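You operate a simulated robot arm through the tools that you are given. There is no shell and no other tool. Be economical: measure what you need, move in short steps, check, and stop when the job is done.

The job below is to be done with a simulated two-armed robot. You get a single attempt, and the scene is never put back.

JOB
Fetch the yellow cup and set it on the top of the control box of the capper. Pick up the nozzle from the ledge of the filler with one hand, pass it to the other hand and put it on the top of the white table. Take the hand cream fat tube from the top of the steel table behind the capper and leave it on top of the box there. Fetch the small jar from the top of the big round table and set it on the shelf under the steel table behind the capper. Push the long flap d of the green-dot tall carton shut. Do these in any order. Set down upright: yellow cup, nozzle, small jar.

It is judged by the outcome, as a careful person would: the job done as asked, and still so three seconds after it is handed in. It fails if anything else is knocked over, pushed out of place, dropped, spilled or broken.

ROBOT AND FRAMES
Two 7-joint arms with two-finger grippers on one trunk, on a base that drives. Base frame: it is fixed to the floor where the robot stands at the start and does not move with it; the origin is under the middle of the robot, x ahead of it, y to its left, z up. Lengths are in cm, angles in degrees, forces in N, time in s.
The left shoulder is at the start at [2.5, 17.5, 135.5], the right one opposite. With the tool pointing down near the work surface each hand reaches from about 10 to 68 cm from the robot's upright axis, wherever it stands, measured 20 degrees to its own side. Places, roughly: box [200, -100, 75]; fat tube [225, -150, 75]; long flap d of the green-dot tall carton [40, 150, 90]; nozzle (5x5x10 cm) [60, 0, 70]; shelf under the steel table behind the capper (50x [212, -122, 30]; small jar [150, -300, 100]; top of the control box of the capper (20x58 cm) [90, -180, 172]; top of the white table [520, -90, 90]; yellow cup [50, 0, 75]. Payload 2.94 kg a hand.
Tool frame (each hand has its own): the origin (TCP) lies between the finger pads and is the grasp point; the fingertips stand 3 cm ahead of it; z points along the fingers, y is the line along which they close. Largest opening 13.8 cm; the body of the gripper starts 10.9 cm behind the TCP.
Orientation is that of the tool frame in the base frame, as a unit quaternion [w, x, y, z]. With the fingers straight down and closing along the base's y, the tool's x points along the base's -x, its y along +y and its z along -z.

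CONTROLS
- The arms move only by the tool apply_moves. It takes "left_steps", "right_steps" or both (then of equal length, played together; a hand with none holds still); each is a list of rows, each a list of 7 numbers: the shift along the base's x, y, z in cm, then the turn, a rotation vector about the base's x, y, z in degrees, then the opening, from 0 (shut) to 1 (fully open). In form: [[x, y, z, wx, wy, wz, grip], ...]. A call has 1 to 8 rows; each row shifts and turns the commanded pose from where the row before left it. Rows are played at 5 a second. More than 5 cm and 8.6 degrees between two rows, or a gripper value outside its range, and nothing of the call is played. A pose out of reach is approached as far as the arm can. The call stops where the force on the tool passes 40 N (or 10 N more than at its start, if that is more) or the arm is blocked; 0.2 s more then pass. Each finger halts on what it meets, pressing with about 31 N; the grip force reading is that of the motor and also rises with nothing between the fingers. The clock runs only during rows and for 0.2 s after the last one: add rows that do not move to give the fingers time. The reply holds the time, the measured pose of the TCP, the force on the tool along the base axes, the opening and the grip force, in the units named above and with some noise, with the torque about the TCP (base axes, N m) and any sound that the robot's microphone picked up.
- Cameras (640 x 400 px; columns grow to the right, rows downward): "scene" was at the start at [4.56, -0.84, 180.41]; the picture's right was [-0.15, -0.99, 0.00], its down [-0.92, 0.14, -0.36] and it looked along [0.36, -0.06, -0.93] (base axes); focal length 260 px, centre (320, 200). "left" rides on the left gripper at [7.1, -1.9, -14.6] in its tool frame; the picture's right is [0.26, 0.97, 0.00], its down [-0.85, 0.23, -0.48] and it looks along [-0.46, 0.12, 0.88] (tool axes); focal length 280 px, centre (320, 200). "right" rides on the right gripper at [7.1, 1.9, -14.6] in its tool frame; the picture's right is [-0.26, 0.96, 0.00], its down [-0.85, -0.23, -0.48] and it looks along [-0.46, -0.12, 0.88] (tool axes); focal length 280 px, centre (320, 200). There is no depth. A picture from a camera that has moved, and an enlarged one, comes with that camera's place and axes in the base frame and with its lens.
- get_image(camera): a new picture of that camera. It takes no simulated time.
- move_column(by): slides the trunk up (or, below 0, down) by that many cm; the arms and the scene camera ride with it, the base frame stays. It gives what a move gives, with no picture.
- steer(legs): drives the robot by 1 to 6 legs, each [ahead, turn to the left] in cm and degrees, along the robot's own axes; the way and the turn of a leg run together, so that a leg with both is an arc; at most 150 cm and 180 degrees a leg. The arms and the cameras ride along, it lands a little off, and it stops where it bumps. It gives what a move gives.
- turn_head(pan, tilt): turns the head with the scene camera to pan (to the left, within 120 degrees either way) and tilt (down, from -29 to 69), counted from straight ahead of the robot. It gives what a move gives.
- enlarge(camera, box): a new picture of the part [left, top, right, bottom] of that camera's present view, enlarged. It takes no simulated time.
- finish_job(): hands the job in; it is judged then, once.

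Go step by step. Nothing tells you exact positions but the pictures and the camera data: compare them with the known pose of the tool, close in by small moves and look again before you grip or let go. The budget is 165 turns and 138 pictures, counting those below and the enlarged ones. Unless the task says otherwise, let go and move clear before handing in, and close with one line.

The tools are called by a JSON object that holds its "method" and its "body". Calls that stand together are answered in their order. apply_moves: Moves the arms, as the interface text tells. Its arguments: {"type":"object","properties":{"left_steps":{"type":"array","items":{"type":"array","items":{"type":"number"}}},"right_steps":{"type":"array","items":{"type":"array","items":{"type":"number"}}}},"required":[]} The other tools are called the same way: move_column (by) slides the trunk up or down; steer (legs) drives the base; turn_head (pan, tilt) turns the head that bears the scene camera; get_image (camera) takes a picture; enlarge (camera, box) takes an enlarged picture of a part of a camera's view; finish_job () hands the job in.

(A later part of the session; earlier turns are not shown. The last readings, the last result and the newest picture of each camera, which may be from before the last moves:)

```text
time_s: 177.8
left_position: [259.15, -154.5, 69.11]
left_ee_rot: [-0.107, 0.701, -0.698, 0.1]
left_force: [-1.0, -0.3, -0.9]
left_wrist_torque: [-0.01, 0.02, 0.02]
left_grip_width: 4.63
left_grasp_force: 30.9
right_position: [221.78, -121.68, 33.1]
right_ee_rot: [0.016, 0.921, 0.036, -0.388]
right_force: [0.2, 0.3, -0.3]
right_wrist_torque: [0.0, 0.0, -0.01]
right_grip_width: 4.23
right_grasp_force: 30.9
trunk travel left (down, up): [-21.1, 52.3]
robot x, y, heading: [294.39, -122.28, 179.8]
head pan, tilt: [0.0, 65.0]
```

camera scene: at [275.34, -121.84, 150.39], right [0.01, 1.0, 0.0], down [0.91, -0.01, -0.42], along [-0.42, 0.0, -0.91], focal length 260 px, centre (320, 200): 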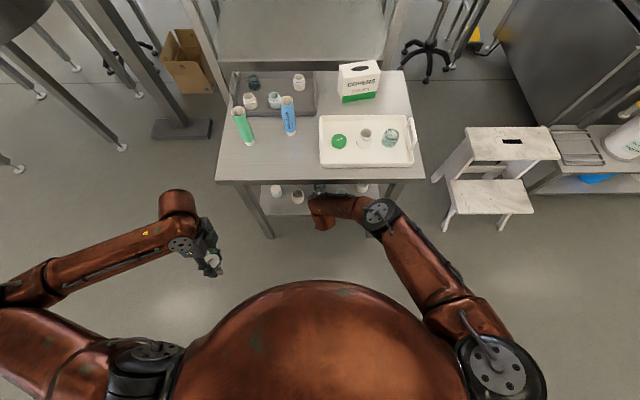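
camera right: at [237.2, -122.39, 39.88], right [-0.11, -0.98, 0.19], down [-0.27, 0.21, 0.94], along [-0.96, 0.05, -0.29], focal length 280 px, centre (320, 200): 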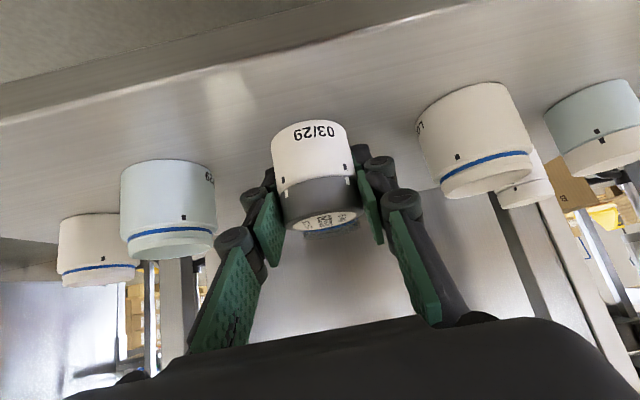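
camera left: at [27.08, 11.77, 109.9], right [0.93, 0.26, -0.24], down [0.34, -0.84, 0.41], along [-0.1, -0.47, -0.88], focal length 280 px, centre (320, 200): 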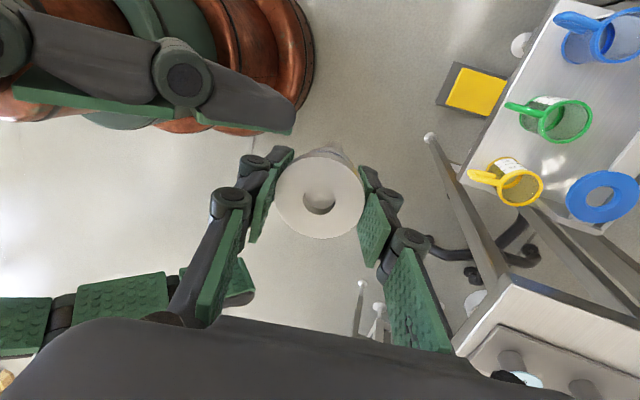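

{"method": "move_column", "body": {"by": -0.4}}

{"method": "move_column", "body": {"by": -0.3}}

{"method": "move_column", "body": {"by": -0.3}}

{"method": "enlarge", "body": {"camera": "right", "box": [220, 40, 460, 240]}}

```text
time_s: 178.4
left_position: [259.22, -154.7, 68.72]
left_ee_rot: [-0.106, 0.702, -0.697, 0.1]
left_force: [-0.8, -0.7, -2.2]
left_wrist_torque: [0.01, 0.03, -0.04]
left_grip_width: 4.64
left_grasp_force: 30.9
right_position: [221.73, -121.56, 33.12]
right_ee_rot: [0.016, 0.92, 0.036, -0.39]
right_force: [3.5, 0.0, 22.2]
right_wrist_torque: [-0.02, -0.27, -0.08]
right_grip_width: 4.21
right_grasp_force: 31.0
trunk travel left (down, up): [-20.7, 52.7]
robot x, y, heading: [294.42, -121.95, 179.7]
head pan, tilt: [0.0, 65.0]
```

```text
time_s: 178.8
left_position: [259.2, -154.64, 68.46]
left_ee_rot: [-0.108, 0.701, -0.697, 0.101]
left_force: [-0.1, -0.9, -2.5]
left_wrist_torque: [0.01, 0.03, -0.01]
left_grip_width: 4.64
left_grasp_force: 31.0
right_position: [221.57, -121.64, 32.87]
right_ee_rot: [0.016, 0.92, 0.037, -0.39]
right_force: [1.8, -0.3, 13.7]
right_wrist_torque: [-0.1, -0.18, -0.06]
right_grip_width: 4.26
right_grasp_force: 30.8
trunk travel left (down, up): [-20.5, 52.9]
robot x, y, heading: [294.93, -121.98, 179.6]
head pan, tilt: [0.0, 65.0]
stopped: the force on the tool passed its limit at 58 N (the readings are from after the stop); the commanded pose is now the measured one
```

```text
time_s: 179.3
left_position: [259.11, -154.63, 68.33]
left_ee_rot: [-0.109, 0.702, -0.696, 0.102]
left_force: [0.3, 0.6, -1.8]
left_wrist_torque: [-0.01, 0.02, 0.01]
left_grip_width: 4.67
left_grasp_force: 31.1
right_position: [221.24, -121.78, 33.11]
right_ee_rot: [0.015, 0.919, 0.038, -0.393]
right_force: [-0.9, -1.1, 13.9]
right_wrist_torque: [-0.07, -0.04, -0.09]
right_grip_width: 4.23
right_grasp_force: 31.2
trunk travel left (down, up): [-20.2, 53.2]
robot x, y, heading: [294.2, -121.85, 179.5]
head pan, tilt: [0.0, 65.0]
stopped: the force on the tool passed its limit at 42 N (the readings are from after the stop); the commanded pose is now the measured one
```

```text
2.00 times, centred on (340, 140) of right
camera zoom: at [236.73, -122.42, 37.76], right [-0.1, -0.98, 0.19], down [-0.26, 0.21, 0.94], along [-0.96, 0.05, -0.28], focal length 561 px, centre (280, 320)
```

zoom: 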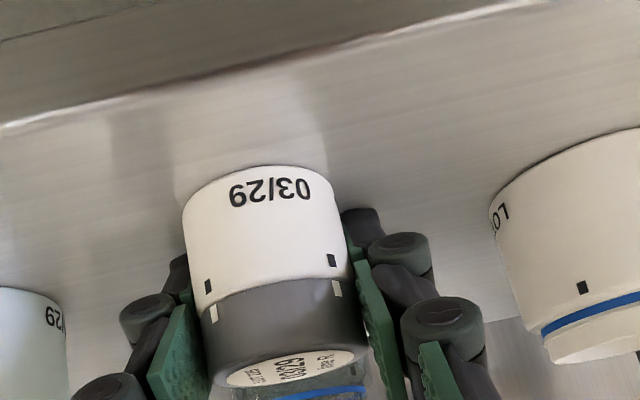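

The jar is firmly on the shelf. I relieve the pressure a little, release, and retract along the tool axis.

{"method": "move_column", "body": {"by": 0.2}}

{"method": "apply_moves", "body": {"right_steps": [[0, 0, 0, 0, 0, 0, 0.36], [0, 0, 0, 0, 0, 0, 0.46], [0, 0, 0, 0, 0, 0, 0.46], [1.5, 0, 1.2, 0, 0, 0, 0.46], [3, 0, 2.5, 0, 0, 0, 0.46], [3.5, 0, 2.5, 0, 0, 0, 0.46]]}}

{"method": "get_image", "body": {"camera": "right"}}

```text
time_s: 179.8
left_position: [259.1, -154.63, 68.43]
left_ee_rot: [-0.109, 0.702, -0.696, 0.101]
left_force: [-1.1, 0.0, -0.9]
left_wrist_torque: [0.0, 0.01, 0.0]
left_grip_width: 4.62
left_grasp_force: 30.7
right_position: [221.33, -121.63, 32.84]
right_ee_rot: [0.014, 0.919, 0.036, -0.392]
right_force: [-0.6, -0.4, 10.0]
right_wrist_torque: [-0.21, 0.03, -0.01]
right_grip_width: 4.24
right_grasp_force: 31.2
trunk travel left (down, up): [-20.4, 53.0]
robot x, y, heading: [293.97, -121.96, 179.5]
head pan, tilt: [0.0, 65.0]
```

```text
time_s: 181.2
left_position: [258.99, -154.65, 68.45]
left_ee_rot: [-0.108, 0.703, -0.696, 0.101]
left_force: [-0.4, 0.0, -2.7]
left_wrist_torque: [-0.03, 0.01, 0.01]
left_grip_width: 4.66
left_grasp_force: 31.1
right_position: [229.42, -121.54, 39.15]
right_ee_rot: [0.015, 0.919, 0.036, -0.392]
right_force: [0.4, 0.7, -0.9]
right_wrist_torque: [0.04, 0.01, -0.01]
right_grip_width: 6.35
right_grasp_force: 0.1
trunk travel left (down, up): [-20.4, 53.0]
robot x, y, heading: [294.65, -121.85, 179.7]
head pan, tilt: [0.0, 65.0]
```

```text
51 pictures are left
camera right: at [244.81, -122.32, 44.1], right [-0.11, -0.98, 0.19], down [-0.26, 0.21, 0.94], along [-0.96, 0.05, -0.28], focal length 280 px, centre (320, 200)
```

right: 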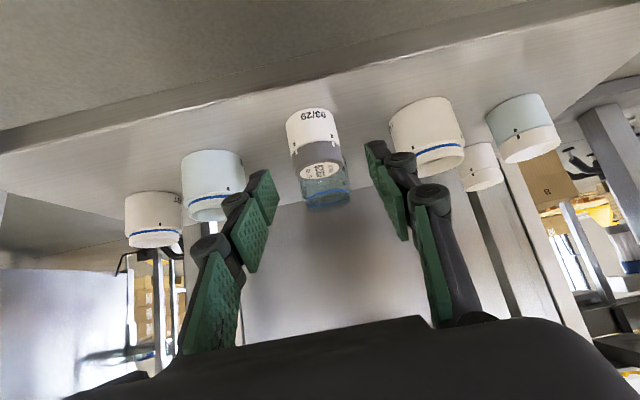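

The jar stands upright on the shelf. Next is the green tube at about (217, −146.5), while the "COVERS" box is at about (193, −106) with its top near z 85. I back out, raise the trunk and shift south.

{"method": "steer", "body": {"legs": [[-25, 0], [0, -45], [-40, 0], [0, 45]]}}

{"method": "move_column", "body": {"by": 35}}

{"method": "apply_moves", "body": {"right_steps": [[0, 0, 4.5, 0, 0, 0, 0.5], [0, 0, 4.5, 0, 0, 0, 0.55], [0, 0, 4.5, 0, 0, 0, 0.55], [0, 0, 4.5, 0, 0, 0, 0.55], [0, 0, 4.5, 0, 0, 0, 0.55], [0, 0, 4.5, 0, 0, 0, 0.55]]}}

{"method": "turn_head", "body": {"pan": 0, "tilt": 45}}

{"method": "enlarge", "body": {"camera": "scene", "box": [220, 60, 500, 260]}}

```text
time_s: 189.3
left_position: [312.35, -183.74, 68.55]
left_ee_rot: [-0.109, 0.703, -0.695, 0.101]
left_force: [0.0, 0.6, -1.5]
left_wrist_torque: [-0.01, -0.02, -0.01]
left_grip_width: 4.65
left_grasp_force: 31.4
right_position: [282.73, -150.79, 39.03]
right_ee_rot: [0.016, 0.92, 0.038, -0.39]
right_force: [0.7, -0.2, 0.2]
right_wrist_torque: [0.02, 0.04, -0.01]
right_grip_width: 6.36
right_grasp_force: 0.2
trunk travel left (down, up): [-20.4, 53.0]
robot x, y, heading: [347.77, -150.86, 179.8]
head pan, tilt: [0.0, 65.0]
```

```text
time_s: 192.7
left_position: [312.43, -183.75, 103.39]
left_ee_rot: [-0.11, 0.703, -0.695, 0.102]
left_force: [-0.9, -0.1, -1.8]
left_wrist_torque: [0.02, 0.0, -0.02]
left_grip_width: 4.65
left_grasp_force: 30.6
right_position: [282.75, -150.88, 74.1]
right_ee_rot: [0.015, 0.92, 0.037, -0.39]
right_force: [0.2, 0.4, 0.3]
right_wrist_torque: [-0.01, 0.02, 0.0]
right_grip_width: 6.36
right_grasp_force: 0.0
trunk travel left (down, up): [-55.4, 18.0]
robot x, y, heading: [347.92, -150.7, 179.7]
head pan, tilt: [0.0, 65.0]
```

```text
time_s: 194.1
left_position: [312.42, -183.78, 103.44]
left_ee_rot: [-0.109, 0.703, -0.695, 0.101]
left_force: [0.3, 0.4, -2.4]
left_wrist_torque: [0.03, 0.02, 0.01]
left_grip_width: 4.64
left_grasp_force: 31.3
right_position: [282.66, -151.14, 101.11]
right_ee_rot: [0.016, 0.92, 0.038, -0.39]
right_force: [0.2, 0.0, 0.1]
right_wrist_torque: [0.01, 0.05, -0.02]
right_grip_width: 7.61
right_grasp_force: 0.0
trunk travel left (down, up): [-55.4, 18.0]
robot x, y, heading: [347.74, -150.7, 180.0]
head pan, tilt: [0.0, 65.0]
```

```text
time_s: 195.0
left_position: [312.44, -183.77, 103.33]
left_ee_rot: [-0.109, 0.702, -0.696, 0.101]
left_force: [-1.0, 0.1, -1.9]
left_wrist_torque: [0.02, 0.0, 0.03]
left_grip_width: 4.62
left_grasp_force: 31.2
right_position: [282.64, -151.09, 101.01]
right_ee_rot: [0.015, 0.92, 0.037, -0.39]
right_force: [0.2, 0.0, -0.1]
right_wrist_torque: [0.01, 0.03, 0.0]
right_grip_width: 7.58
right_grasp_force: 0.0
trunk travel left (down, up): [-55.4, 18.0]
robot x, y, heading: [347.83, -151.15, 179.7]
head pan, tilt: [0.0, 45.0]
```

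```text
2.00 times, centred on (360, 160) of scene
camera zoom: at [340.77, -150.91, 186.14], right [0.01, 1.0, 0.0], down [0.71, 0.0, -0.71], along [-0.71, 0.0, -0.71], focal length 520 px, centre (240, 280)
```

zoom: 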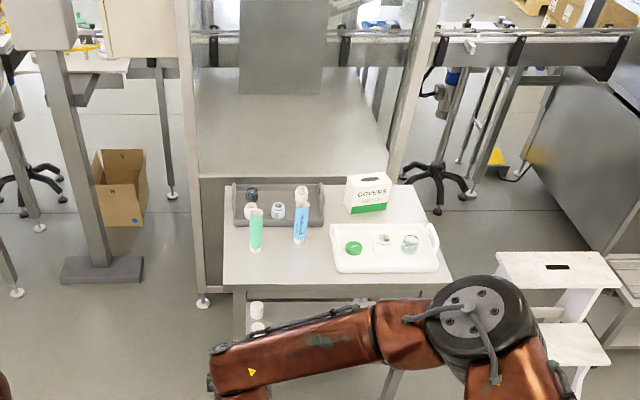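

I drive in 52 cm and look with the right hand camera.

{"method": "steer", "body": {"legs": [[52, 0]]}}

{"method": "apply_moves", "body": {"right_steps": [[0, 2.5, 0, 0, 0, 0, 0.55], [0, 2.5, 0, 0, 0, 0, 0.55], [0, 0, 0, 0, 0, 0, 0.55]]}}

{"method": "get_image", "body": {"camera": "right"}}

```text
time_s: 197.9
left_position: [261.54, -183.58, 103.45]
left_ee_rot: [-0.11, 0.704, -0.694, 0.102]
left_force: [-0.3, 0.5, -2.1]
left_wrist_torque: [0.01, -0.06, 0.0]
left_grip_width: 4.66
left_grasp_force: 31.1
right_position: [231.6, -150.88, 101.03]
right_ee_rot: [0.015, 0.92, 0.038, -0.39]
right_force: [0.1, 0.2, 0.3]
right_wrist_torque: [-0.02, -0.02, -0.02]
right_grip_width: 7.6
right_grasp_force: 0.1
trunk travel left (down, up): [-55.4, 18.0]
robot x, y, heading: [296.94, -150.7, 179.8]
head pan, tilt: [0.0, 45.0]
```

```text
time_s: 198.8
left_position: [261.62, -183.7, 103.41]
left_ee_rot: [-0.11, 0.703, -0.695, 0.101]
left_force: [-0.2, -0.2, -1.7]
left_wrist_torque: [0.05, -0.02, 0.0]
left_grip_width: 4.64
left_grasp_force: 30.6
right_position: [231.73, -145.91, 101.0]
right_ee_rot: [0.015, 0.92, 0.039, -0.39]
right_force: [0.4, -0.8, 0.1]
right_wrist_torque: [0.03, -0.02, 0.02]
right_grip_width: 7.57
right_grasp_force: 0.0
trunk travel left (down, up): [-55.4, 18.0]
robot x, y, heading: [296.83, -150.42, 180.0]
head pan, tilt: [0.0, 45.0]
```

```text
49 pictures are left
camera right: at [247.2, -146.66, 105.96], right [-0.1, -0.98, 0.19], down [-0.27, 0.21, 0.94], along [-0.96, 0.05, -0.28], focal length 280 px, centre (320, 200)
```

right: 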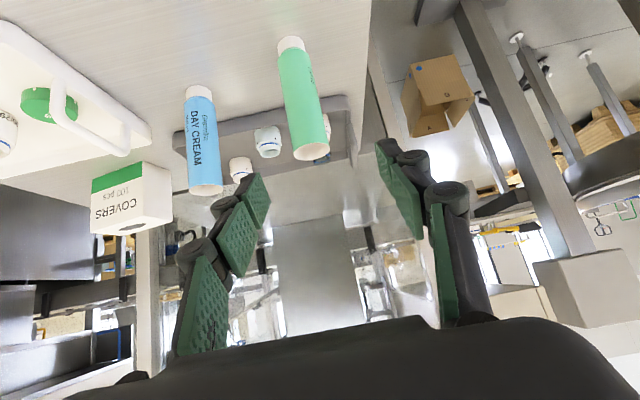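

{"method": "enlarge", "body": {"camera": "right", "box": [180, 30, 340, 200]}}

{"method": "apply_moves", "body": {"right_steps": [[-3, 0.1, -3.4, 0, 0, 0, 0.6], [-3, 0.1, -3.4, 0, 0, 0, 0.6], [-2.5, 0.2, -3, 0, 0, 0, 0.6], [0, 0, 0, 0, 0, 0, 0.6]]}}

{"method": "get_image", "body": {"camera": "right"}}

```text
2.35 times, centred on (260, 115) of right
camera zoom: at [247.2, -146.66, 105.96], right [-0.1, -0.98, 0.19], down [-0.27, 0.21, 0.94], along [-0.96, 0.05, -0.28], focal length 660 px, centre (461, 400)
```

zoom: 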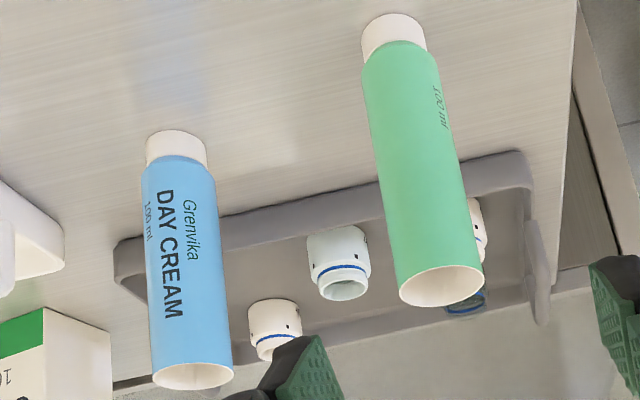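

```text
time_s: 199.8
left_position: [261.65, -183.51, 103.47]
left_ee_rot: [-0.109, 0.704, -0.695, 0.101]
left_force: [-0.5, 0.3, -1.2]
left_wrist_torque: [-0.01, 0.04, 0.03]
left_grip_width: 4.65
left_grasp_force: 31.0
right_position: [223.19, -145.57, 91.1]
right_ee_rot: [0.015, 0.92, 0.038, -0.39]
right_force: [0.5, -0.6, 0.2]
right_wrist_torque: [0.01, 0.05, 0.0]
right_grip_width: 8.25
right_grasp_force: 0.2
trunk travel left (down, up): [-55.4, 18.0]
robot x, y, heading: [297.18, -150.79, 179.6]
head pan, tilt: [0.0, 45.0]
```

```text
47 pictures are left
camera right: at [238.56, -146.28, 96.21], right [-0.1, -0.98, 0.19], down [-0.26, 0.21, 0.94], along [-0.96, 0.05, -0.28], focal length 280 px, centre (320, 200)
```

right: 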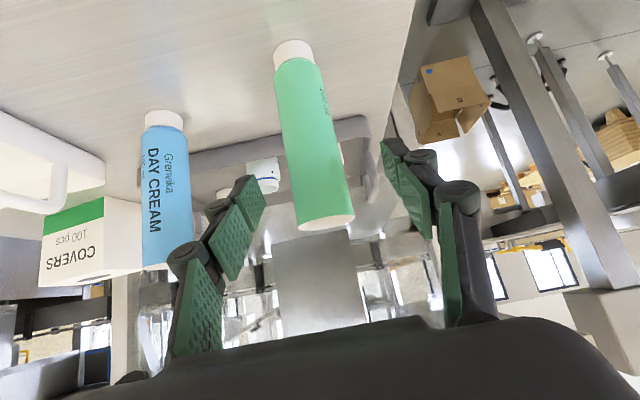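

I advance onto the green tube and close.

{"method": "apply_moves", "body": {"right_steps": [[-2, 0.1, -2.2, 0, 0, 0, 0.6], [-2, 0, -2.2, 0, 0, 0, 0.6], [-1.7, 0, -2, 0, 0, 0, 0.6], [0, 0, 0, 0, 0, 0, 0.6]]}}

{"method": "get_image", "body": {"camera": "right"}}

```text
time_s: 200.8
left_position: [261.58, -183.59, 103.51]
left_ee_rot: [-0.11, 0.704, -0.695, 0.101]
left_force: [0.6, 0.0, -2.0]
left_wrist_torque: [0.0, 0.02, 0.0]
left_grip_width: 4.65
left_grasp_force: 31.5
right_position: [217.4, -145.48, 84.71]
right_ee_rot: [0.017, 0.92, 0.038, -0.391]
right_force: [0.5, 0.2, 0.1]
right_wrist_torque: [-0.01, 0.02, 0.0]
right_grip_width: 8.28
right_grasp_force: 0.0
trunk travel left (down, up): [-55.4, 18.0]
robot x, y, heading: [297.1, -150.65, 179.5]
head pan, tilt: [0.0, 45.0]
```

```text
46 pictures are left
camera right: at [232.96, -146.23, 89.71], right [-0.1, -0.98, 0.19], down [-0.26, 0.21, 0.94], along [-0.96, 0.05, -0.28], focal length 280 px, centre (320, 200)
```

right: 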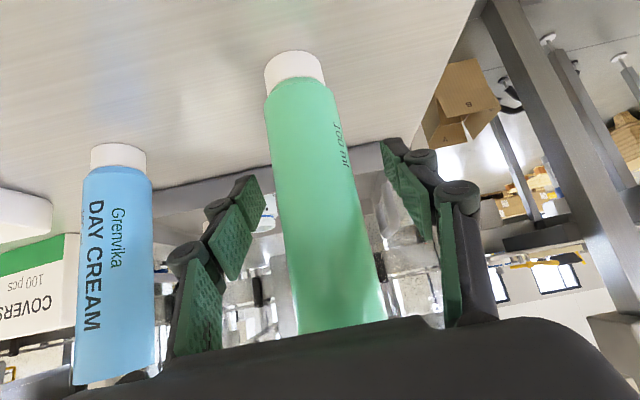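

{"method": "apply_moves", "body": {"right_steps": [[0, 0, 0, 0, 0, 0, 0.4], [0, 0, 0, 0, 0, 0, 0.25], [0, 0, 0, 0, 0, 0, 0.2], [0, 0, 0, 0, 0, 0, 0.2]]}}

{"method": "apply_moves", "body": {"right_steps": [[0, 0, 1, 0, 0, 0, 0.2], [0, 0, 3, 0, 0, 0, 0.2], [0, 0, 4, 0, 0, 0, 0.2], [0, 0, 4, 0, 0, 0, 0.2], [0, 0, 4, 0, 0, 0, 0.2]]}}

{"method": "get_image", "body": {"camera": "right"}}

```text
time_s: 201.8
left_position: [261.61, -183.67, 103.49]
left_ee_rot: [-0.11, 0.704, -0.694, 0.101]
left_force: [0.0, -0.1, -2.4]
left_wrist_torque: [-0.02, 0.03, -0.02]
left_grip_width: 4.64
left_grasp_force: 30.9
right_position: [217.47, -145.52, 84.81]
right_ee_rot: [0.015, 0.92, 0.037, -0.39]
right_force: [-0.6, -0.2, -0.5]
right_wrist_torque: [0.0, -0.02, 0.0]
right_grip_width: 3.56
right_grasp_force: 28.2
trunk travel left (down, up): [-55.4, 18.0]
robot x, y, heading: [296.45, -150.73, 179.8]
head pan, tilt: [0.0, 45.0]
```

```text
time_s: 202.9
left_position: [261.65, -183.61, 103.43]
left_ee_rot: [-0.109, 0.703, -0.695, 0.102]
left_force: [0.8, 0.7, -1.6]
left_wrist_torque: [-0.04, -0.01, -0.03]
left_grip_width: 4.64
left_grasp_force: 31.2
right_position: [217.44, -145.42, 100.74]
right_ee_rot: [0.016, 0.92, 0.039, -0.39]
right_force: [0.1, -0.2, 1.2]
right_wrist_torque: [0.01, 0.02, 0.0]
right_grip_width: 3.57
right_grasp_force: 30.8
trunk travel left (down, up): [-55.4, 18.0]
robot x, y, heading: [296.91, -151.0, 179.7]
head pan, tilt: [0.0, 45.0]
```

```text
45 pictures are left
camera right: at [232.97, -146.07, 105.7], right [-0.1, -0.98, 0.19], down [-0.27, 0.21, 0.94], along [-0.96, 0.05, -0.28], focal length 280 px, centre (320, 200)
```

right: 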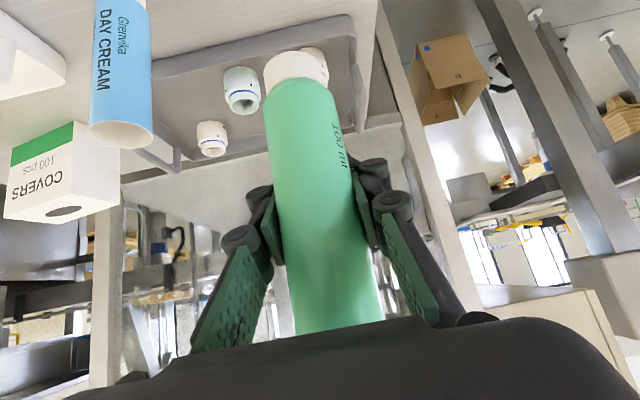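

The tube is held, and its base is 9.8 cm below the TCP. I raise it a bit, back out, shift north and approach the COVERS box.

{"method": "apply_moves", "body": {"right_steps": [[2, 0, 3, 0, 0, 0, 0.2], [2, 0, 3, 0, 0, 0, 0.2]]}}

{"method": "steer", "body": {"legs": [[-35, 0], [0, 45], [-42, 0], [0, -45], [72, 0]]}}

{"method": "get_image", "body": {"camera": "right"}}

{"method": "turn_head", "body": {"pan": 0, "tilt": 50}}

{"method": "get_image", "body": {"camera": "scene"}}

```text
time_s: 203.6
left_position: [261.8, -183.56, 103.52]
left_ee_rot: [-0.109, 0.704, -0.694, 0.102]
left_force: [-0.2, -0.3, -2.1]
left_wrist_torque: [0.02, 0.02, -0.01]
left_grip_width: 4.65
left_grasp_force: 31.1
right_position: [221.48, -145.49, 106.73]
right_ee_rot: [0.015, 0.92, 0.038, -0.391]
right_force: [0.2, 0.1, 0.0]
right_wrist_torque: [0.0, 0.06, 0.02]
right_grip_width: 3.59
right_grasp_force: 31.0
trunk travel left (down, up): [-55.4, 18.0]
robot x, y, heading: [296.96, -150.68, 179.9]
head pan, tilt: [0.0, 45.0]
```

```text
time_s: 215.6
left_position: [254.13, -151.41, 103.45]
left_ee_rot: [0.108, -0.693, 0.705, -0.104]
left_force: [-1.5, 0.4, -2.0]
left_wrist_torque: [0.01, -0.01, 0.01]
left_grip_width: 4.66
left_grasp_force: 30.8
right_position: [214.9, -112.04, 106.71]
right_ee_rot: [0.008, 0.92, 0.023, -0.392]
right_force: [0.3, 0.1, -0.8]
right_wrist_torque: [-0.02, 0.02, -0.05]
right_grip_width: 3.57
right_grasp_force: 30.7
trunk travel left (down, up): [-55.4, 18.0]
robot x, y, heading: [290.07, -119.87, 177.7]
head pan, tilt: [0.0, 45.0]
```

```text
44 pictures are left
camera right: at [230.45, -113.25, 111.64], right [-0.13, -0.97, 0.19], down [-0.26, 0.22, 0.94], along [-0.96, 0.08, -0.28], focal length 280 px, centre (320, 200)
```

right: 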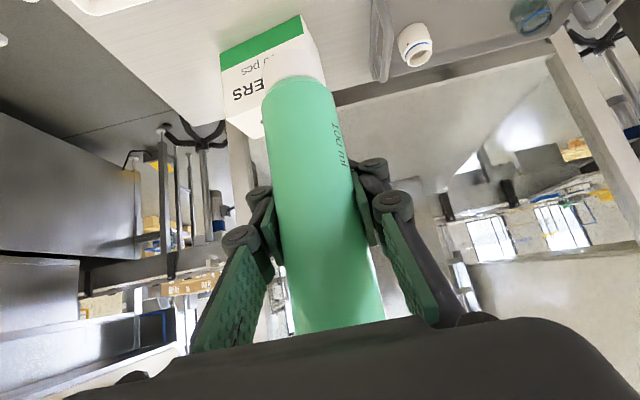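

```text
time_s: 216.3
left_position: [254.11, -151.38, 103.55]
left_ee_rot: [0.108, -0.693, 0.705, -0.105]
left_force: [-0.5, -0.6, -2.5]
left_wrist_torque: [0.01, 0.02, -0.02]
left_grip_width: 4.65
left_grasp_force: 31.6
right_position: [214.98, -112.07, 106.74]
right_ee_rot: [0.01, 0.92, 0.024, -0.39]
right_force: [-0.1, -0.2, -0.8]
right_wrist_torque: [-0.02, 0.01, -0.01]
right_grip_width: 3.55
right_grasp_force: 30.6
trunk travel left (down, up): [-55.4, 18.0]
robot x, y, heading: [290.59, -119.51, 177.9]
head pan, tilt: [0.0, 50.0]
```

```text
43 pictures are left
camera scene: at [283.78, -119.44, 185.46], right [0.04, 1.0, 0.0], down [0.77, -0.03, -0.64], along [-0.64, 0.02, -0.77], focal length 260 px, centre (320, 200)
```

scene: 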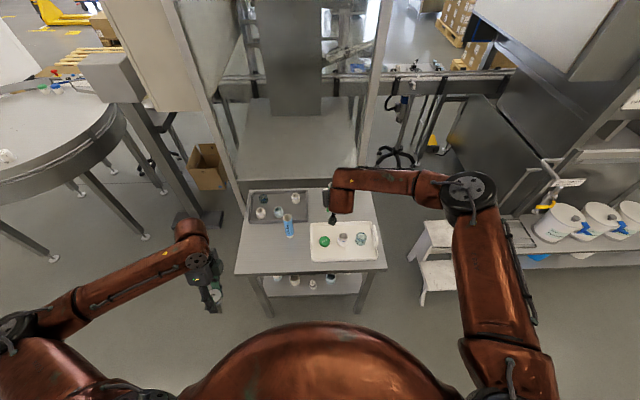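

The box centre is at about (192.5, −107), top about 85–87. I drive in 17 cm and then align with the arm.

{"method": "steer", "body": {"legs": [[17, 0]]}}

{"method": "apply_moves", "body": {"right_steps": [[-1.5, 1.4, 0, 0, 0, 0, 0.2], [-1.5, 1.4, 0, 0, 0, 0, 0.2], [-2, 1.4, 0, 0, 0, 0, 0.2], [0, 0, 0, 0, 0, 0, 0.2]]}}

{"method": "get_image", "body": {"camera": "right"}}

{"method": "enlarge", "body": {"camera": "scene", "box": [260, 140, 420, 260]}}

```text
time_s: 217.8
left_position: [238.01, -150.93, 103.87]
left_ee_rot: [0.105, -0.693, 0.706, -0.101]
left_force: [0.3, 0.4, -2.1]
left_wrist_torque: [0.03, 0.11, -0.02]
left_grip_width: 4.67
left_grasp_force: 31.1
right_position: [198.98, -111.53, 107.56]
right_ee_rot: [0.008, 0.918, 0.023, -0.395]
right_force: [0.6, -0.6, 0.5]
right_wrist_torque: [0.02, -0.02, -0.02]
right_grip_width: 3.56
right_grasp_force: 30.8
trunk travel left (down, up): [-55.4, 18.0]
robot x, y, heading: [273.16, -118.83, 177.8]
head pan, tilt: [0.0, 50.0]
```

```text
time_s: 218.8
left_position: [237.54, -150.85, 103.53]
left_ee_rot: [0.107, -0.692, 0.706, -0.102]
left_force: [0.4, 0.7, -2.3]
left_wrist_torque: [0.01, 0.01, 0.03]
left_grip_width: 4.64
left_grasp_force: 31.0
right_position: [193.58, -107.41, 107.19]
right_ee_rot: [0.009, 0.919, 0.024, -0.393]
right_force: [0.4, 0.2, 0.4]
right_wrist_torque: [0.0, 0.0, 0.0]
right_grip_width: 3.57
right_grasp_force: 31.3
trunk travel left (down, up): [-55.4, 18.0]
robot x, y, heading: [273.32, -119.19, 177.9]
head pan, tilt: [0.0, 50.0]
```

```text
42 pictures are left
camera right: at [209.03, -108.53, 111.99], right [-0.13, -0.97, 0.19], down [-0.25, 0.22, 0.94], along [-0.96, 0.08, -0.28], focal length 280 px, centre (320, 200)
```

right: 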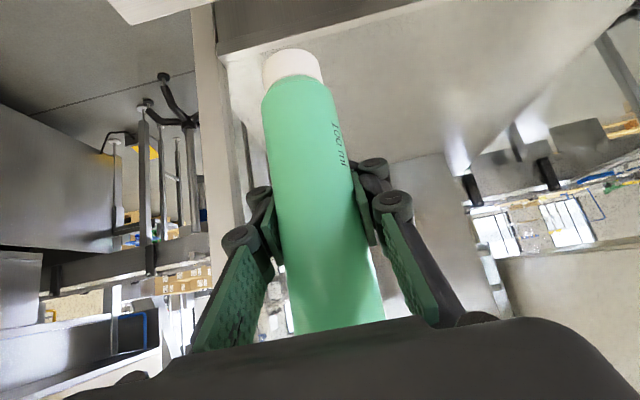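

```text
3.33 times, centred on (340, 200) of scene
camera zoom: at [266.97, -118.87, 185.47], right [0.04, 1.0, 0.0], down [0.77, -0.03, -0.64], along [-0.64, 0.02, -0.77], focal length 866 px, centre (253, 200)
```

zoom: 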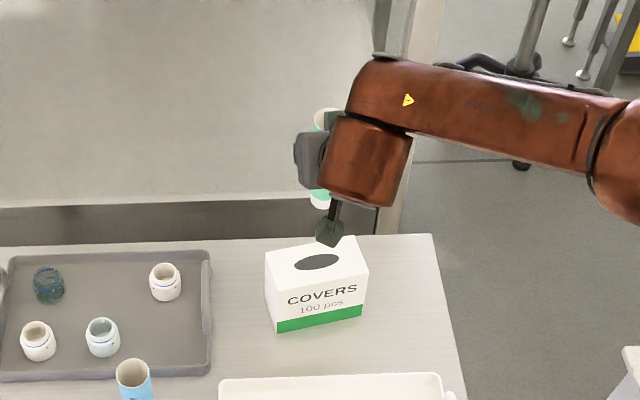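

From the scene view, the box top centre is at about (195.8, −107.4), z about 85. I shift +2 cm in x, lower to just above it and check.

{"method": "apply_moves", "body": {"right_steps": [[2, 0, 0, 0, 0, 0, 0.2], [0, 0, -3, 0, 0, 0, 0.2], [0, 0, -3, 0, 0, 0, 0.2], [0, 0, -2.5, 0, 0, 0, 0.2], [0, 0, 0, 0, 0, 0, 0.2]]}}

{"method": "enlarge", "body": {"camera": "scene", "box": [280, 160, 400, 250]}}

{"method": "get_image", "body": {"camera": "right"}}

```text
time_s: 219.9
left_position: [237.52, -150.92, 103.51]
left_ee_rot: [0.107, -0.692, 0.707, -0.102]
left_force: [0.5, -0.1, -2.4]
left_wrist_torque: [0.03, 0.03, 0.01]
left_grip_width: 4.65
left_grasp_force: 30.7
right_position: [195.57, -107.3, 98.5]
right_ee_rot: [0.009, 0.919, 0.023, -0.393]
right_force: [-0.4, 0.7, -0.2]
right_wrist_torque: [0.01, 0.04, 0.0]
right_grip_width: 3.55
right_grasp_force: 31.4
trunk travel left (down, up): [-55.4, 18.0]
robot x, y, heading: [273.49, -118.68, 178.0]
head pan, tilt: [0.0, 50.0]
```

```text
4.44 times, centred on (340, 205) of scene
camera zoom: at [266.8, -118.83, 185.46], right [0.04, 1.0, 0.0], down [0.77, -0.03, -0.64], along [-0.64, 0.02, -0.77], focal length 1155 px, centre (231, 178)
```

zoom: 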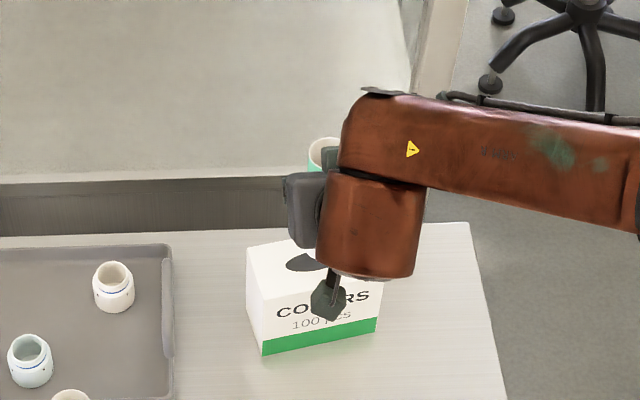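

```text
39 pictures are left
camera right: at [210.97, -108.5, 103.4], right [-0.13, -0.97, 0.19], down [-0.25, 0.22, 0.94], along [-0.96, 0.08, -0.28], focal length 280 px, centre (320, 200)
```

right: 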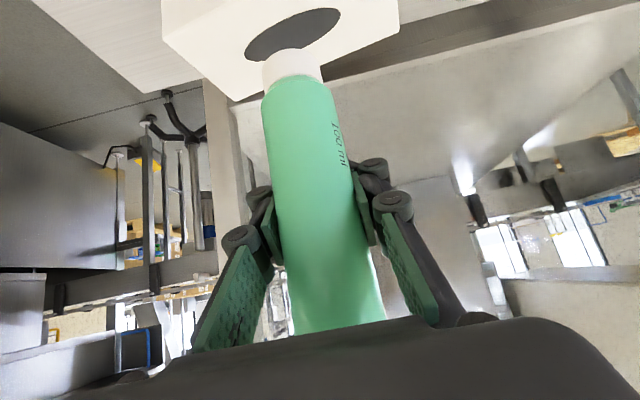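

The top has a dark slot in the middle, so to be safe I'll set the tube beside it, toward the +y end. I shift and check again.

{"method": "apply_moves", "body": {"right_steps": [[-0.5, 2.3, 0, 0, 0, 0, 0.2], [-0.5, 2.3, 0, 0, 0, 0, 0.2], [0, 0, -1.5, 0, 0, 0, 0.2], [0, 0, 0, 0, 0, 0, 0.2]]}}

{"method": "get_image", "body": {"camera": "right"}}

```text
time_s: 220.9
left_position: [237.41, -150.79, 103.53]
left_ee_rot: [0.107, -0.692, 0.706, -0.103]
left_force: [0.6, -0.2, -1.8]
left_wrist_torque: [-0.02, 0.02, 0.0]
left_grip_width: 4.63
left_grasp_force: 31.4
right_position: [194.44, -102.55, 97.02]
right_ee_rot: [0.01, 0.92, 0.024, -0.392]
right_force: [0.6, 0.0, 0.1]
right_wrist_torque: [0.01, 0.0, 0.0]
right_grip_width: 3.56
right_grasp_force: 31.4
trunk travel left (down, up): [-55.4, 18.0]
robot x, y, heading: [273.19, -118.84, 177.7]
head pan, tilt: [0.0, 50.0]
```

```text
38 pictures are left
camera right: at [209.91, -103.76, 101.96], right [-0.13, -0.97, 0.19], down [-0.25, 0.22, 0.94], along [-0.96, 0.08, -0.28], focal length 280 px, centre (320, 200)
```

right: 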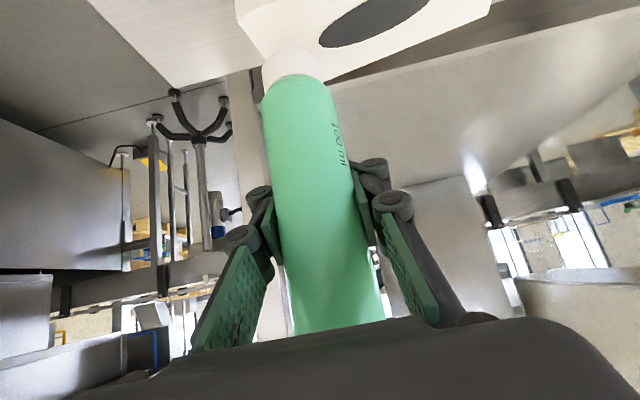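

The footprint falls between the slot and the box edge. I lower it gently to contact.

{"method": "apply_moves", "body": {"right_steps": [[0, 0, -0.7, 0, 0, 0, 0.2], [0, 0, -0.4, 0, 0, 0, 0.2], [0, 0, -0.3, 0, 0, 0, 0.2], [0, 0, 0, 0, 0, 0, 0.2]]}}

{"method": "apply_moves", "body": {"right_steps": [[0, 0, -0.25, 0, 0, 0, 0.2], [0, 0, -0.2, 0, 0, 0, 0.2], [0, 0, 0, 0, 0, 0, 0.2]]}}

```text
time_s: 221.9
left_position: [237.56, -150.68, 103.61]
left_ee_rot: [0.106, -0.691, 0.707, -0.102]
left_force: [-0.4, 0.2, -2.2]
left_wrist_torque: [0.01, -0.02, -0.02]
left_grip_width: 4.66
left_grasp_force: 31.5
right_position: [194.55, -102.68, 95.76]
right_ee_rot: [0.01, 0.919, 0.023, -0.393]
right_force: [-0.7, 1.0, 1.7]
right_wrist_torque: [0.04, -0.02, 0.02]
right_grip_width: 3.56
right_grasp_force: 31.3
trunk travel left (down, up): [-55.4, 18.0]
robot x, y, heading: [273.2, -118.77, 177.8]
head pan, tilt: [0.0, 50.0]
```

```text
time_s: 222.8
left_position: [237.75, -150.81, 103.7]
left_ee_rot: [0.106, -0.692, 0.706, -0.102]
left_force: [-0.2, 0.9, -2.1]
left_wrist_torque: [0.01, 0.04, 0.01]
left_grip_width: 4.61
left_grasp_force: 30.9
right_position: [194.51, -102.69, 95.71]
right_ee_rot: [0.01, 0.918, 0.024, -0.395]
right_force: [-1.3, 1.3, 22.3]
right_wrist_torque: [0.12, -0.47, 0.05]
right_grip_width: 3.55
right_grasp_force: 31.1
trunk travel left (down, up): [-55.4, 18.0]
robot x, y, heading: [273.48, -119.16, 177.8]
head pan, tilt: [0.0, 50.0]
```

It is in contact. I relieve the pressure, open and back away.

{"method": "apply_moves", "body": {"right_steps": [[0, 0, 0.4, 0, 0, 0, 0.2], [0, 0, 0, 0, 0, 0, 0.3], [0, 0, 0, 0, 0, 0, 0.4], [0, 0, 0, 0, 0, 0, 0.5], [1.5, 0, 1.3, 0, 0, 0, 0.5], [3, 0, 3, 0, 0, 0, 0.5], [3, 0, 3, 0, 0, 0, 0.5], [3, 0, 3, 0, 0, 0, 0.5]]}}

{"method": "get_image", "body": {"camera": "right"}}

```text
time_s: 224.6
left_position: [237.54, -150.88, 103.64]
left_ee_rot: [0.107, -0.692, 0.707, -0.103]
left_force: [0.2, 0.7, -1.4]
left_wrist_torque: [-0.01, 0.02, -0.01]
left_grip_width: 4.65
left_grasp_force: 31.0
right_position: [204.99, -102.53, 105.92]
right_ee_rot: [0.01, 0.919, 0.024, -0.392]
right_force: [-0.1, 0.0, 0.3]
right_wrist_torque: [-0.03, 0.0, -0.04]
right_grip_width: 6.88
right_grasp_force: 0.0
trunk travel left (down, up): [-55.4, 18.0]
robot x, y, heading: [272.85, -118.83, 177.9]
head pan, tilt: [0.0, 50.0]
```

```text
37 pictures are left
camera right: at [220.37, -103.73, 110.86], right [-0.13, -0.97, 0.19], down [-0.25, 0.22, 0.94], along [-0.96, 0.08, -0.28], focal length 280 px, centre (320, 200)
```

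right: 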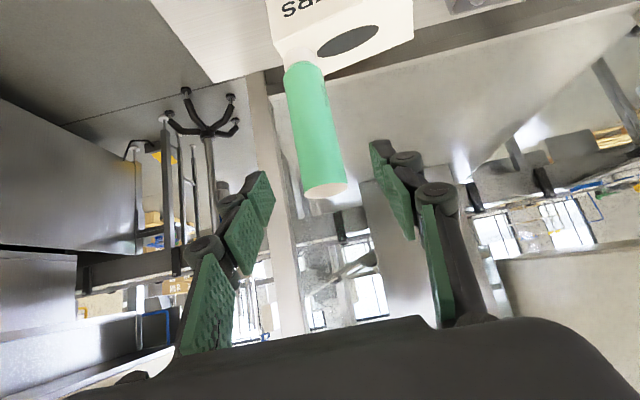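

The hand cream stands on the box. Next is the white table with the nozzle: I back off, turn around and look.

{"method": "steer", "body": {"legs": [[-75, 0], [0, -178]]}}

{"method": "turn_head", "body": {"pan": 0, "tilt": 35}}

{"method": "get_image", "body": {"camera": "scene"}}

```text
time_s: 235.8
left_position: [382.96, -87.94, 103.46]
left_ee_rot: [-0.099, 0.682, 0.716, -0.109]
left_force: [-0.1, -0.3, -1.5]
left_wrist_torque: [0.0, 0.04, -0.01]
left_grip_width: 4.65
left_grasp_force: 31.4
right_position: [418.93, -133.89, 105.94]
right_ee_rot: [0.391, -0.055, 0.918, 0.023]
right_force: [0.3, 0.1, 0.2]
right_wrist_torque: [0.04, 0.01, -0.02]
right_grip_width: 6.88
right_grasp_force: 0.0
trunk travel left (down, up): [-55.4, 18.0]
robot x, y, heading: [348.87, -122.14, 2.0]
head pan, tilt: [0.0, 50.0]
```

```text
time_s: 236.6
left_position: [382.92, -87.97, 103.59]
left_ee_rot: [-0.099, 0.683, 0.716, -0.11]
left_force: [0.5, -0.3, -1.4]
left_wrist_torque: [0.0, -0.03, 0.01]
left_grip_width: 4.65
left_grasp_force: 31.0
right_position: [418.97, -133.72, 105.9]
right_ee_rot: [0.393, -0.055, 0.918, 0.022]
right_force: [0.4, 0.6, -0.1]
right_wrist_torque: [0.01, -0.02, 0.03]
right_grip_width: 6.91
right_grasp_force: 0.1
trunk travel left (down, up): [-55.4, 18.0]
robot x, y, heading: [349.17, -121.98, 2.0]
head pan, tilt: [0.0, 35.0]
```

```text
36 pictures are left
camera scene: at [356.81, -121.81, 187.62], right [0.03, -1.0, 0.0], down [-0.57, -0.02, -0.82], along [0.82, 0.03, -0.57], focal length 260 px, centre (320, 200)
```

scene: 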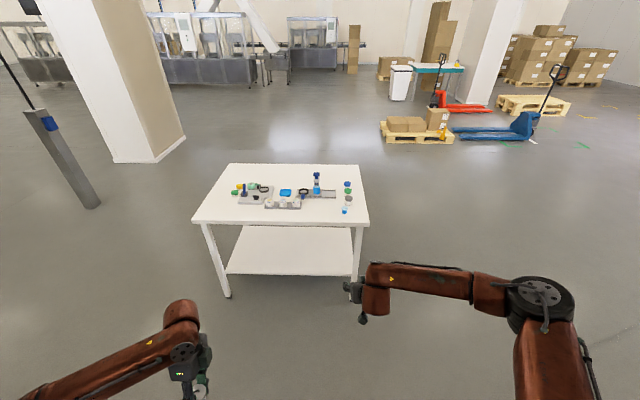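

The white table spans x 472–547, y −145 to −42, and its front strip is free. Before placing, I turn the right hand so its camera sees how the nozzle sits in the left hand.

{"method": "apply_moves", "body": {"right_steps": [[-4.5, 0.5, 0, 0, 0, 8.5, 0.5], [-4.5, 0.5, 0, 0, 0, 8.5, 0.5], [-4.5, 0.5, 0, 0, 0, 8.5, 0.5], [-4.5, 0.5, 0, 0, 0, 8.5, 0.5], [-4, 0.5, 0, 0, 0, 8.5, 0.5], [-4, 0, 0, 0, 0, 8.5, 0.5], [-3, 0, 0, 0, 0, 8.5, 0.5], [-3, 0, 0, 0, 0, 8.5, 0.5]]}}

{"method": "get_image", "body": {"camera": "right"}}

```text
time_s: 238.4
left_position: [382.92, -87.91, 103.62]
left_ee_rot: [-0.099, 0.682, 0.716, -0.11]
left_force: [0.4, 0.5, -2.1]
left_wrist_torque: [-0.03, 0.0, -0.02]
left_grip_width: 4.65
left_grasp_force: 31.2
right_position: [386.95, -131.0, 105.8]
right_ee_rot: [0.312, -0.559, 0.73, 0.238]
right_force: [0.1, 0.8, -1.3]
right_wrist_torque: [-0.05, 0.0, 0.02]
right_grip_width: 6.9
right_grasp_force: 0.0
trunk travel left (down, up): [-55.4, 18.0]
robot x, y, heading: [349.38, -122.35, 1.8]
head pan, tilt: [0.0, 35.0]
```

```text
35 pictures are left
camera right: at [380.99, -145.36, 110.73], right [-0.88, 0.43, 0.19], down [0.28, 0.17, 0.94], along [0.37, 0.89, -0.28], focal length 280 px, centre (320, 200)
```

right: 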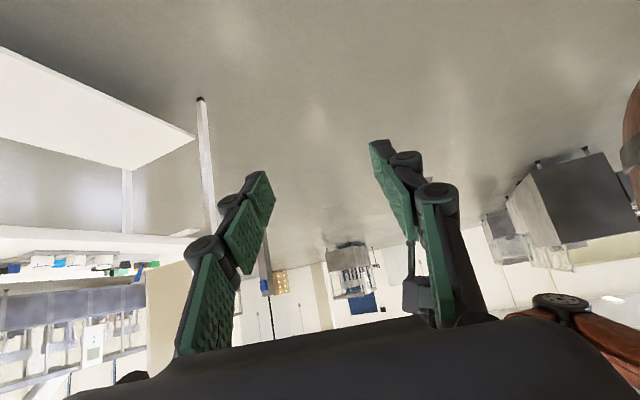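

{"method": "apply_moves", "body": {"left_steps": [[4, 0, -2, 0, 0, 0, 0.2], [4, 0, -2, 0, 0, 0, 0.2], [4, 0, -2, 0, 0, 0, 0.2], [2.5, 0, 0, 0, 0, 0, 0.2], [0, 0, 0, 0, 0, 0, 0.2]]}}

{"method": "enlarge", "body": {"camera": "right", "box": [240, 120, 480, 320]}}

```text
time_s: 239.6
left_position: [397.51, -87.94, 97.29]
left_ee_rot: [-0.099, 0.683, 0.715, -0.11]
left_force: [-0.1, -0.7, -1.8]
left_wrist_torque: [-0.01, 0.01, 0.01]
left_grip_width: 4.65
left_grasp_force: 31.1
right_position: [386.96, -131.25, 105.82]
right_ee_rot: [0.312, -0.559, 0.731, 0.237]
right_force: [-0.2, 0.9, -0.5]
right_wrist_torque: [-0.03, 0.01, -0.01]
right_grip_width: 6.91
right_grasp_force: 0.0
trunk travel left (down, up): [-55.4, 18.0]
robot x, y, heading: [349.42, -122.42, 1.7]
head pan, tilt: [0.0, 35.0]
```

```text
2.00 times, centred on (360, 220) of right
camera zoom: at [380.91, -145.55, 110.67], right [-0.88, 0.43, 0.19], down [0.29, 0.17, 0.94], along [0.37, 0.89, -0.28], focal length 561 px, centre (240, 160)
```

zoom: 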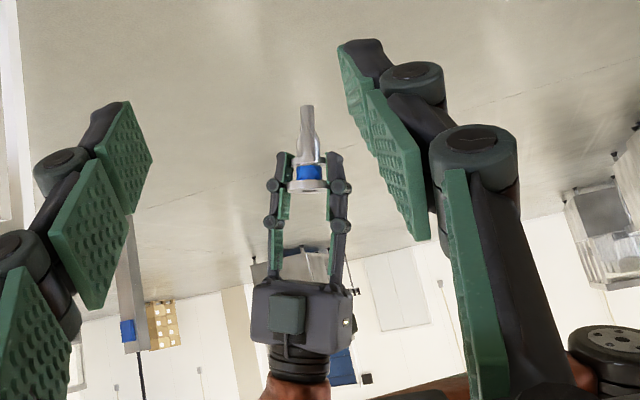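

{"method": "enlarge", "body": {"camera": "right", "box": [325, 160, 385, 235]}}

```text
5.33 times, centred on (355, 198) of right
camera zoom: at [380.91, -145.55, 110.67], right [-0.88, 0.43, 0.19], down [0.29, 0.17, 0.94], along [0.37, 0.89, -0.28], focal length 1495 px, centre (133, 213)
```

zoom: 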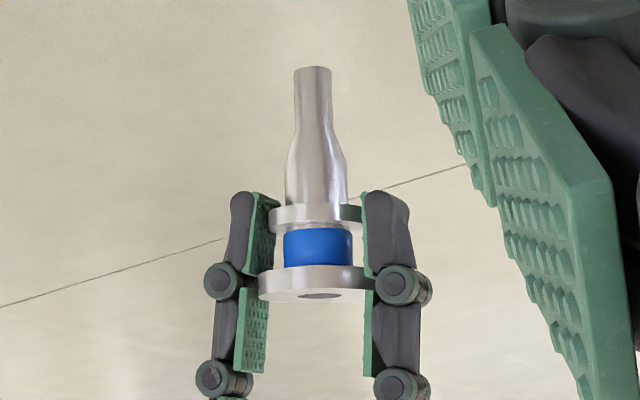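

The nozzle leans about 12° from vertical in the hand's plane. I correct that and check verticality again from the side and from the scene.

{"method": "apply_moves", "body": {"left_steps": [[0, 0, 0, 0, -6.1, 0, 0.2], [0, 0, 0, 0, -6.2, 0, 0.2], [0, 0, 0, 0, 0, 0, 0.2]]}}

{"method": "enlarge", "body": {"camera": "right", "box": [325, 160, 385, 235]}}

{"method": "turn_head", "body": {"pan": 30, "tilt": 50}}

{"method": "enlarge", "body": {"camera": "scene", "box": [240, 130, 400, 270]}}

```text
time_s: 240.4
left_position: [397.37, -88.03, 97.6]
left_ee_rot: [-0.021, 0.691, 0.722, -0.037]
left_force: [0.6, -0.1, -1.1]
left_wrist_torque: [-0.02, -0.02, 0.0]
left_grip_width: 4.64
left_grasp_force: 30.8
right_position: [387.03, -131.25, 105.91]
right_ee_rot: [0.312, -0.559, 0.73, 0.239]
right_force: [0.1, -0.3, 0.2]
right_wrist_torque: [-0.01, 0.01, 0.02]
right_grip_width: 6.9
right_grasp_force: 0.0
trunk travel left (down, up): [-55.4, 18.0]
robot x, y, heading: [348.94, -121.79, 1.7]
head pan, tilt: [0.0, 35.0]
```

```text
5.33 times, centred on (355, 198) of right
camera zoom: at [381.0, -145.58, 110.63], right [-0.88, 0.43, 0.19], down [0.29, 0.17, 0.94], along [0.37, 0.89, -0.28], focal length 1495 px, centre (133, 213)
```

zoom: 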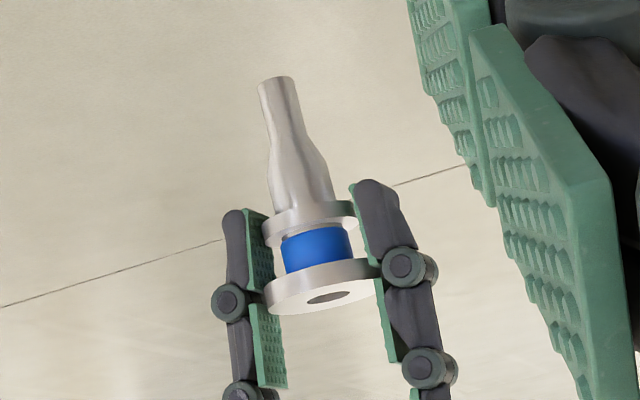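

```text
time_s: 241.3
left_position: [397.55, -87.98, 97.45]
left_ee_rot: [-0.022, 0.69, 0.722, -0.037]
left_force: [0.7, -0.3, -1.6]
left_wrist_torque: [-0.02, 0.02, -0.01]
left_grip_width: 4.66
left_grasp_force: 31.2
right_position: [386.95, -131.25, 105.74]
right_ee_rot: [0.312, -0.559, 0.73, 0.239]
right_force: [-0.3, 1.0, -1.0]
right_wrist_torque: [0.0, -0.03, 0.01]
right_grip_width: 6.89
right_grasp_force: 0.2
trunk travel left (down, up): [-55.4, 18.0]
robot x, y, heading: [348.95, -122.06, 1.7]
head pan, tilt: [30.0, 50.0]
```

```text
2.86 times, centred on (320, 200) of scene
camera zoom: at [354.58, -118.07, 185.46], right [0.53, -0.85, 0.0], down [-0.65, -0.4, -0.64], along [0.55, 0.34, -0.77], focal length 742 px, centre (320, 200)
```

zoom: 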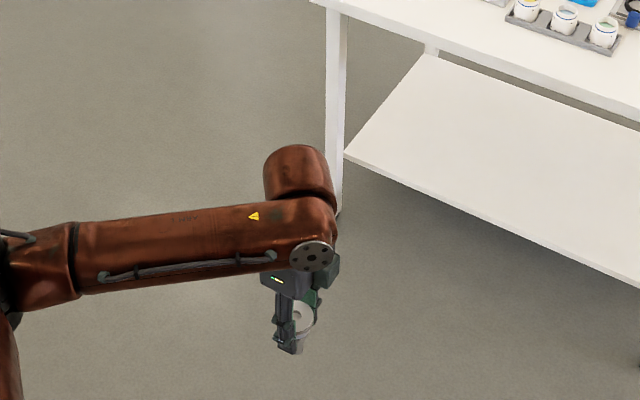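

Now it is vertical from the side. I trim 0.8° about x, raise the hand and drive to the white table's left-front area, stopping short.

{"method": "apply_moves", "body": {"left_steps": [[0, 0, 4, 0.8, 0, 0, 0.2], [0, 0, 4, 0, 0, 0, 0.2], [0, 0, 4, 0, 0, 0, 0.2]]}}

{"method": "steer", "body": {"legs": [[0, 15.7], [75, 0], [0, -17.4]]}}

{"method": "turn_head", "body": {"pan": 10, "tilt": 45}}

{"method": "get_image", "body": {"camera": "scene"}}

{"method": "get_image", "body": {"camera": "left"}}

```text
time_s: 242.2
left_position: [397.46, -88.01, 109.53]
left_ee_rot: [-0.027, 0.69, 0.722, -0.031]
left_force: [-0.8, 0.2, -1.4]
left_wrist_torque: [-0.01, -0.04, -0.01]
left_grip_width: 4.61
left_grasp_force: 30.0
right_position: [386.81, -131.2, 105.78]
right_ee_rot: [0.312, -0.559, 0.73, 0.239]
right_force: [0.1, 0.3, -0.1]
right_wrist_torque: [0.0, 0.0, -0.01]
right_grip_width: 6.87
right_grasp_force: 0.0
trunk travel left (down, up): [-55.4, 18.0]
robot x, y, heading: [349.48, -121.9, 1.6]
head pan, tilt: [30.0, 50.0]
```

```text
time_s: 248.2
left_position: [470.91, -66.93, 109.59]
left_ee_rot: [-0.027, 0.703, 0.71, -0.031]
left_force: [-0.1, -1.4, -2.0]
left_wrist_torque: [0.01, -0.01, -0.01]
left_grip_width: 4.65
left_grasp_force: 31.0
right_position: [458.72, -109.62, 105.83]
right_ee_rot: [0.315, -0.547, 0.74, 0.233]
right_force: [0.2, -0.7, 0.6]
right_wrist_torque: [0.01, 0.0, 0.0]
right_grip_width: 6.89
right_grasp_force: 0.0
trunk travel left (down, up): [-55.4, 18.0]
robot x, y, heading: [421.48, -99.19, -0.3]
head pan, tilt: [30.0, 50.0]
```

```text
time_s: 249.0
left_position: [470.76, -66.88, 109.44]
left_ee_rot: [-0.027, 0.703, 0.71, -0.031]
left_force: [-0.7, -0.4, -3.3]
left_wrist_torque: [-0.03, 0.0, 0.02]
left_grip_width: 4.64
left_grasp_force: 31.2
right_position: [458.76, -109.57, 105.83]
right_ee_rot: [0.317, -0.546, 0.74, 0.233]
right_force: [0.1, -0.8, 0.4]
right_wrist_torque: [-0.02, -0.03, 0.04]
right_grip_width: 6.92
right_grasp_force: 0.1
trunk travel left (down, up): [-55.4, 18.0]
robot x, y, heading: [421.64, -99.0, -0.0]
head pan, tilt: [10.0, 45.0]
```

```text
30 pictures are left
camera scene: at [428.2, -97.74, 186.15], right [0.17, -0.99, 0.0], down [-0.7, -0.12, -0.71], along [0.7, 0.12, -0.71], focal length 260 px, centre (320, 200)
```

scene: 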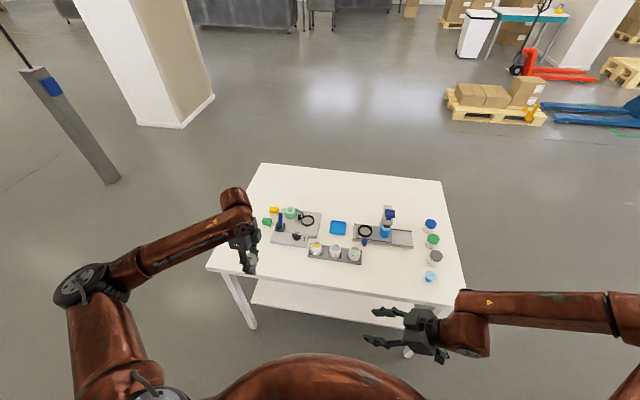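

```text
29 pictures are left
camera left: at [469.97, -59.67, 124.28], right [0.96, 0.27, -0.08], down [0.28, -0.84, 0.46], along [0.06, -0.46, -0.88], focal length 280 px, centre (320, 200)
```

left: 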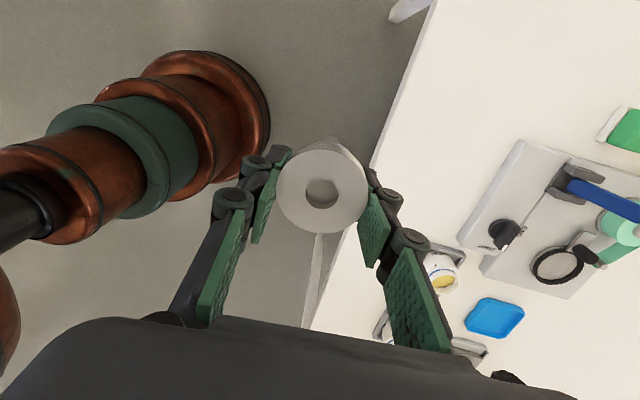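

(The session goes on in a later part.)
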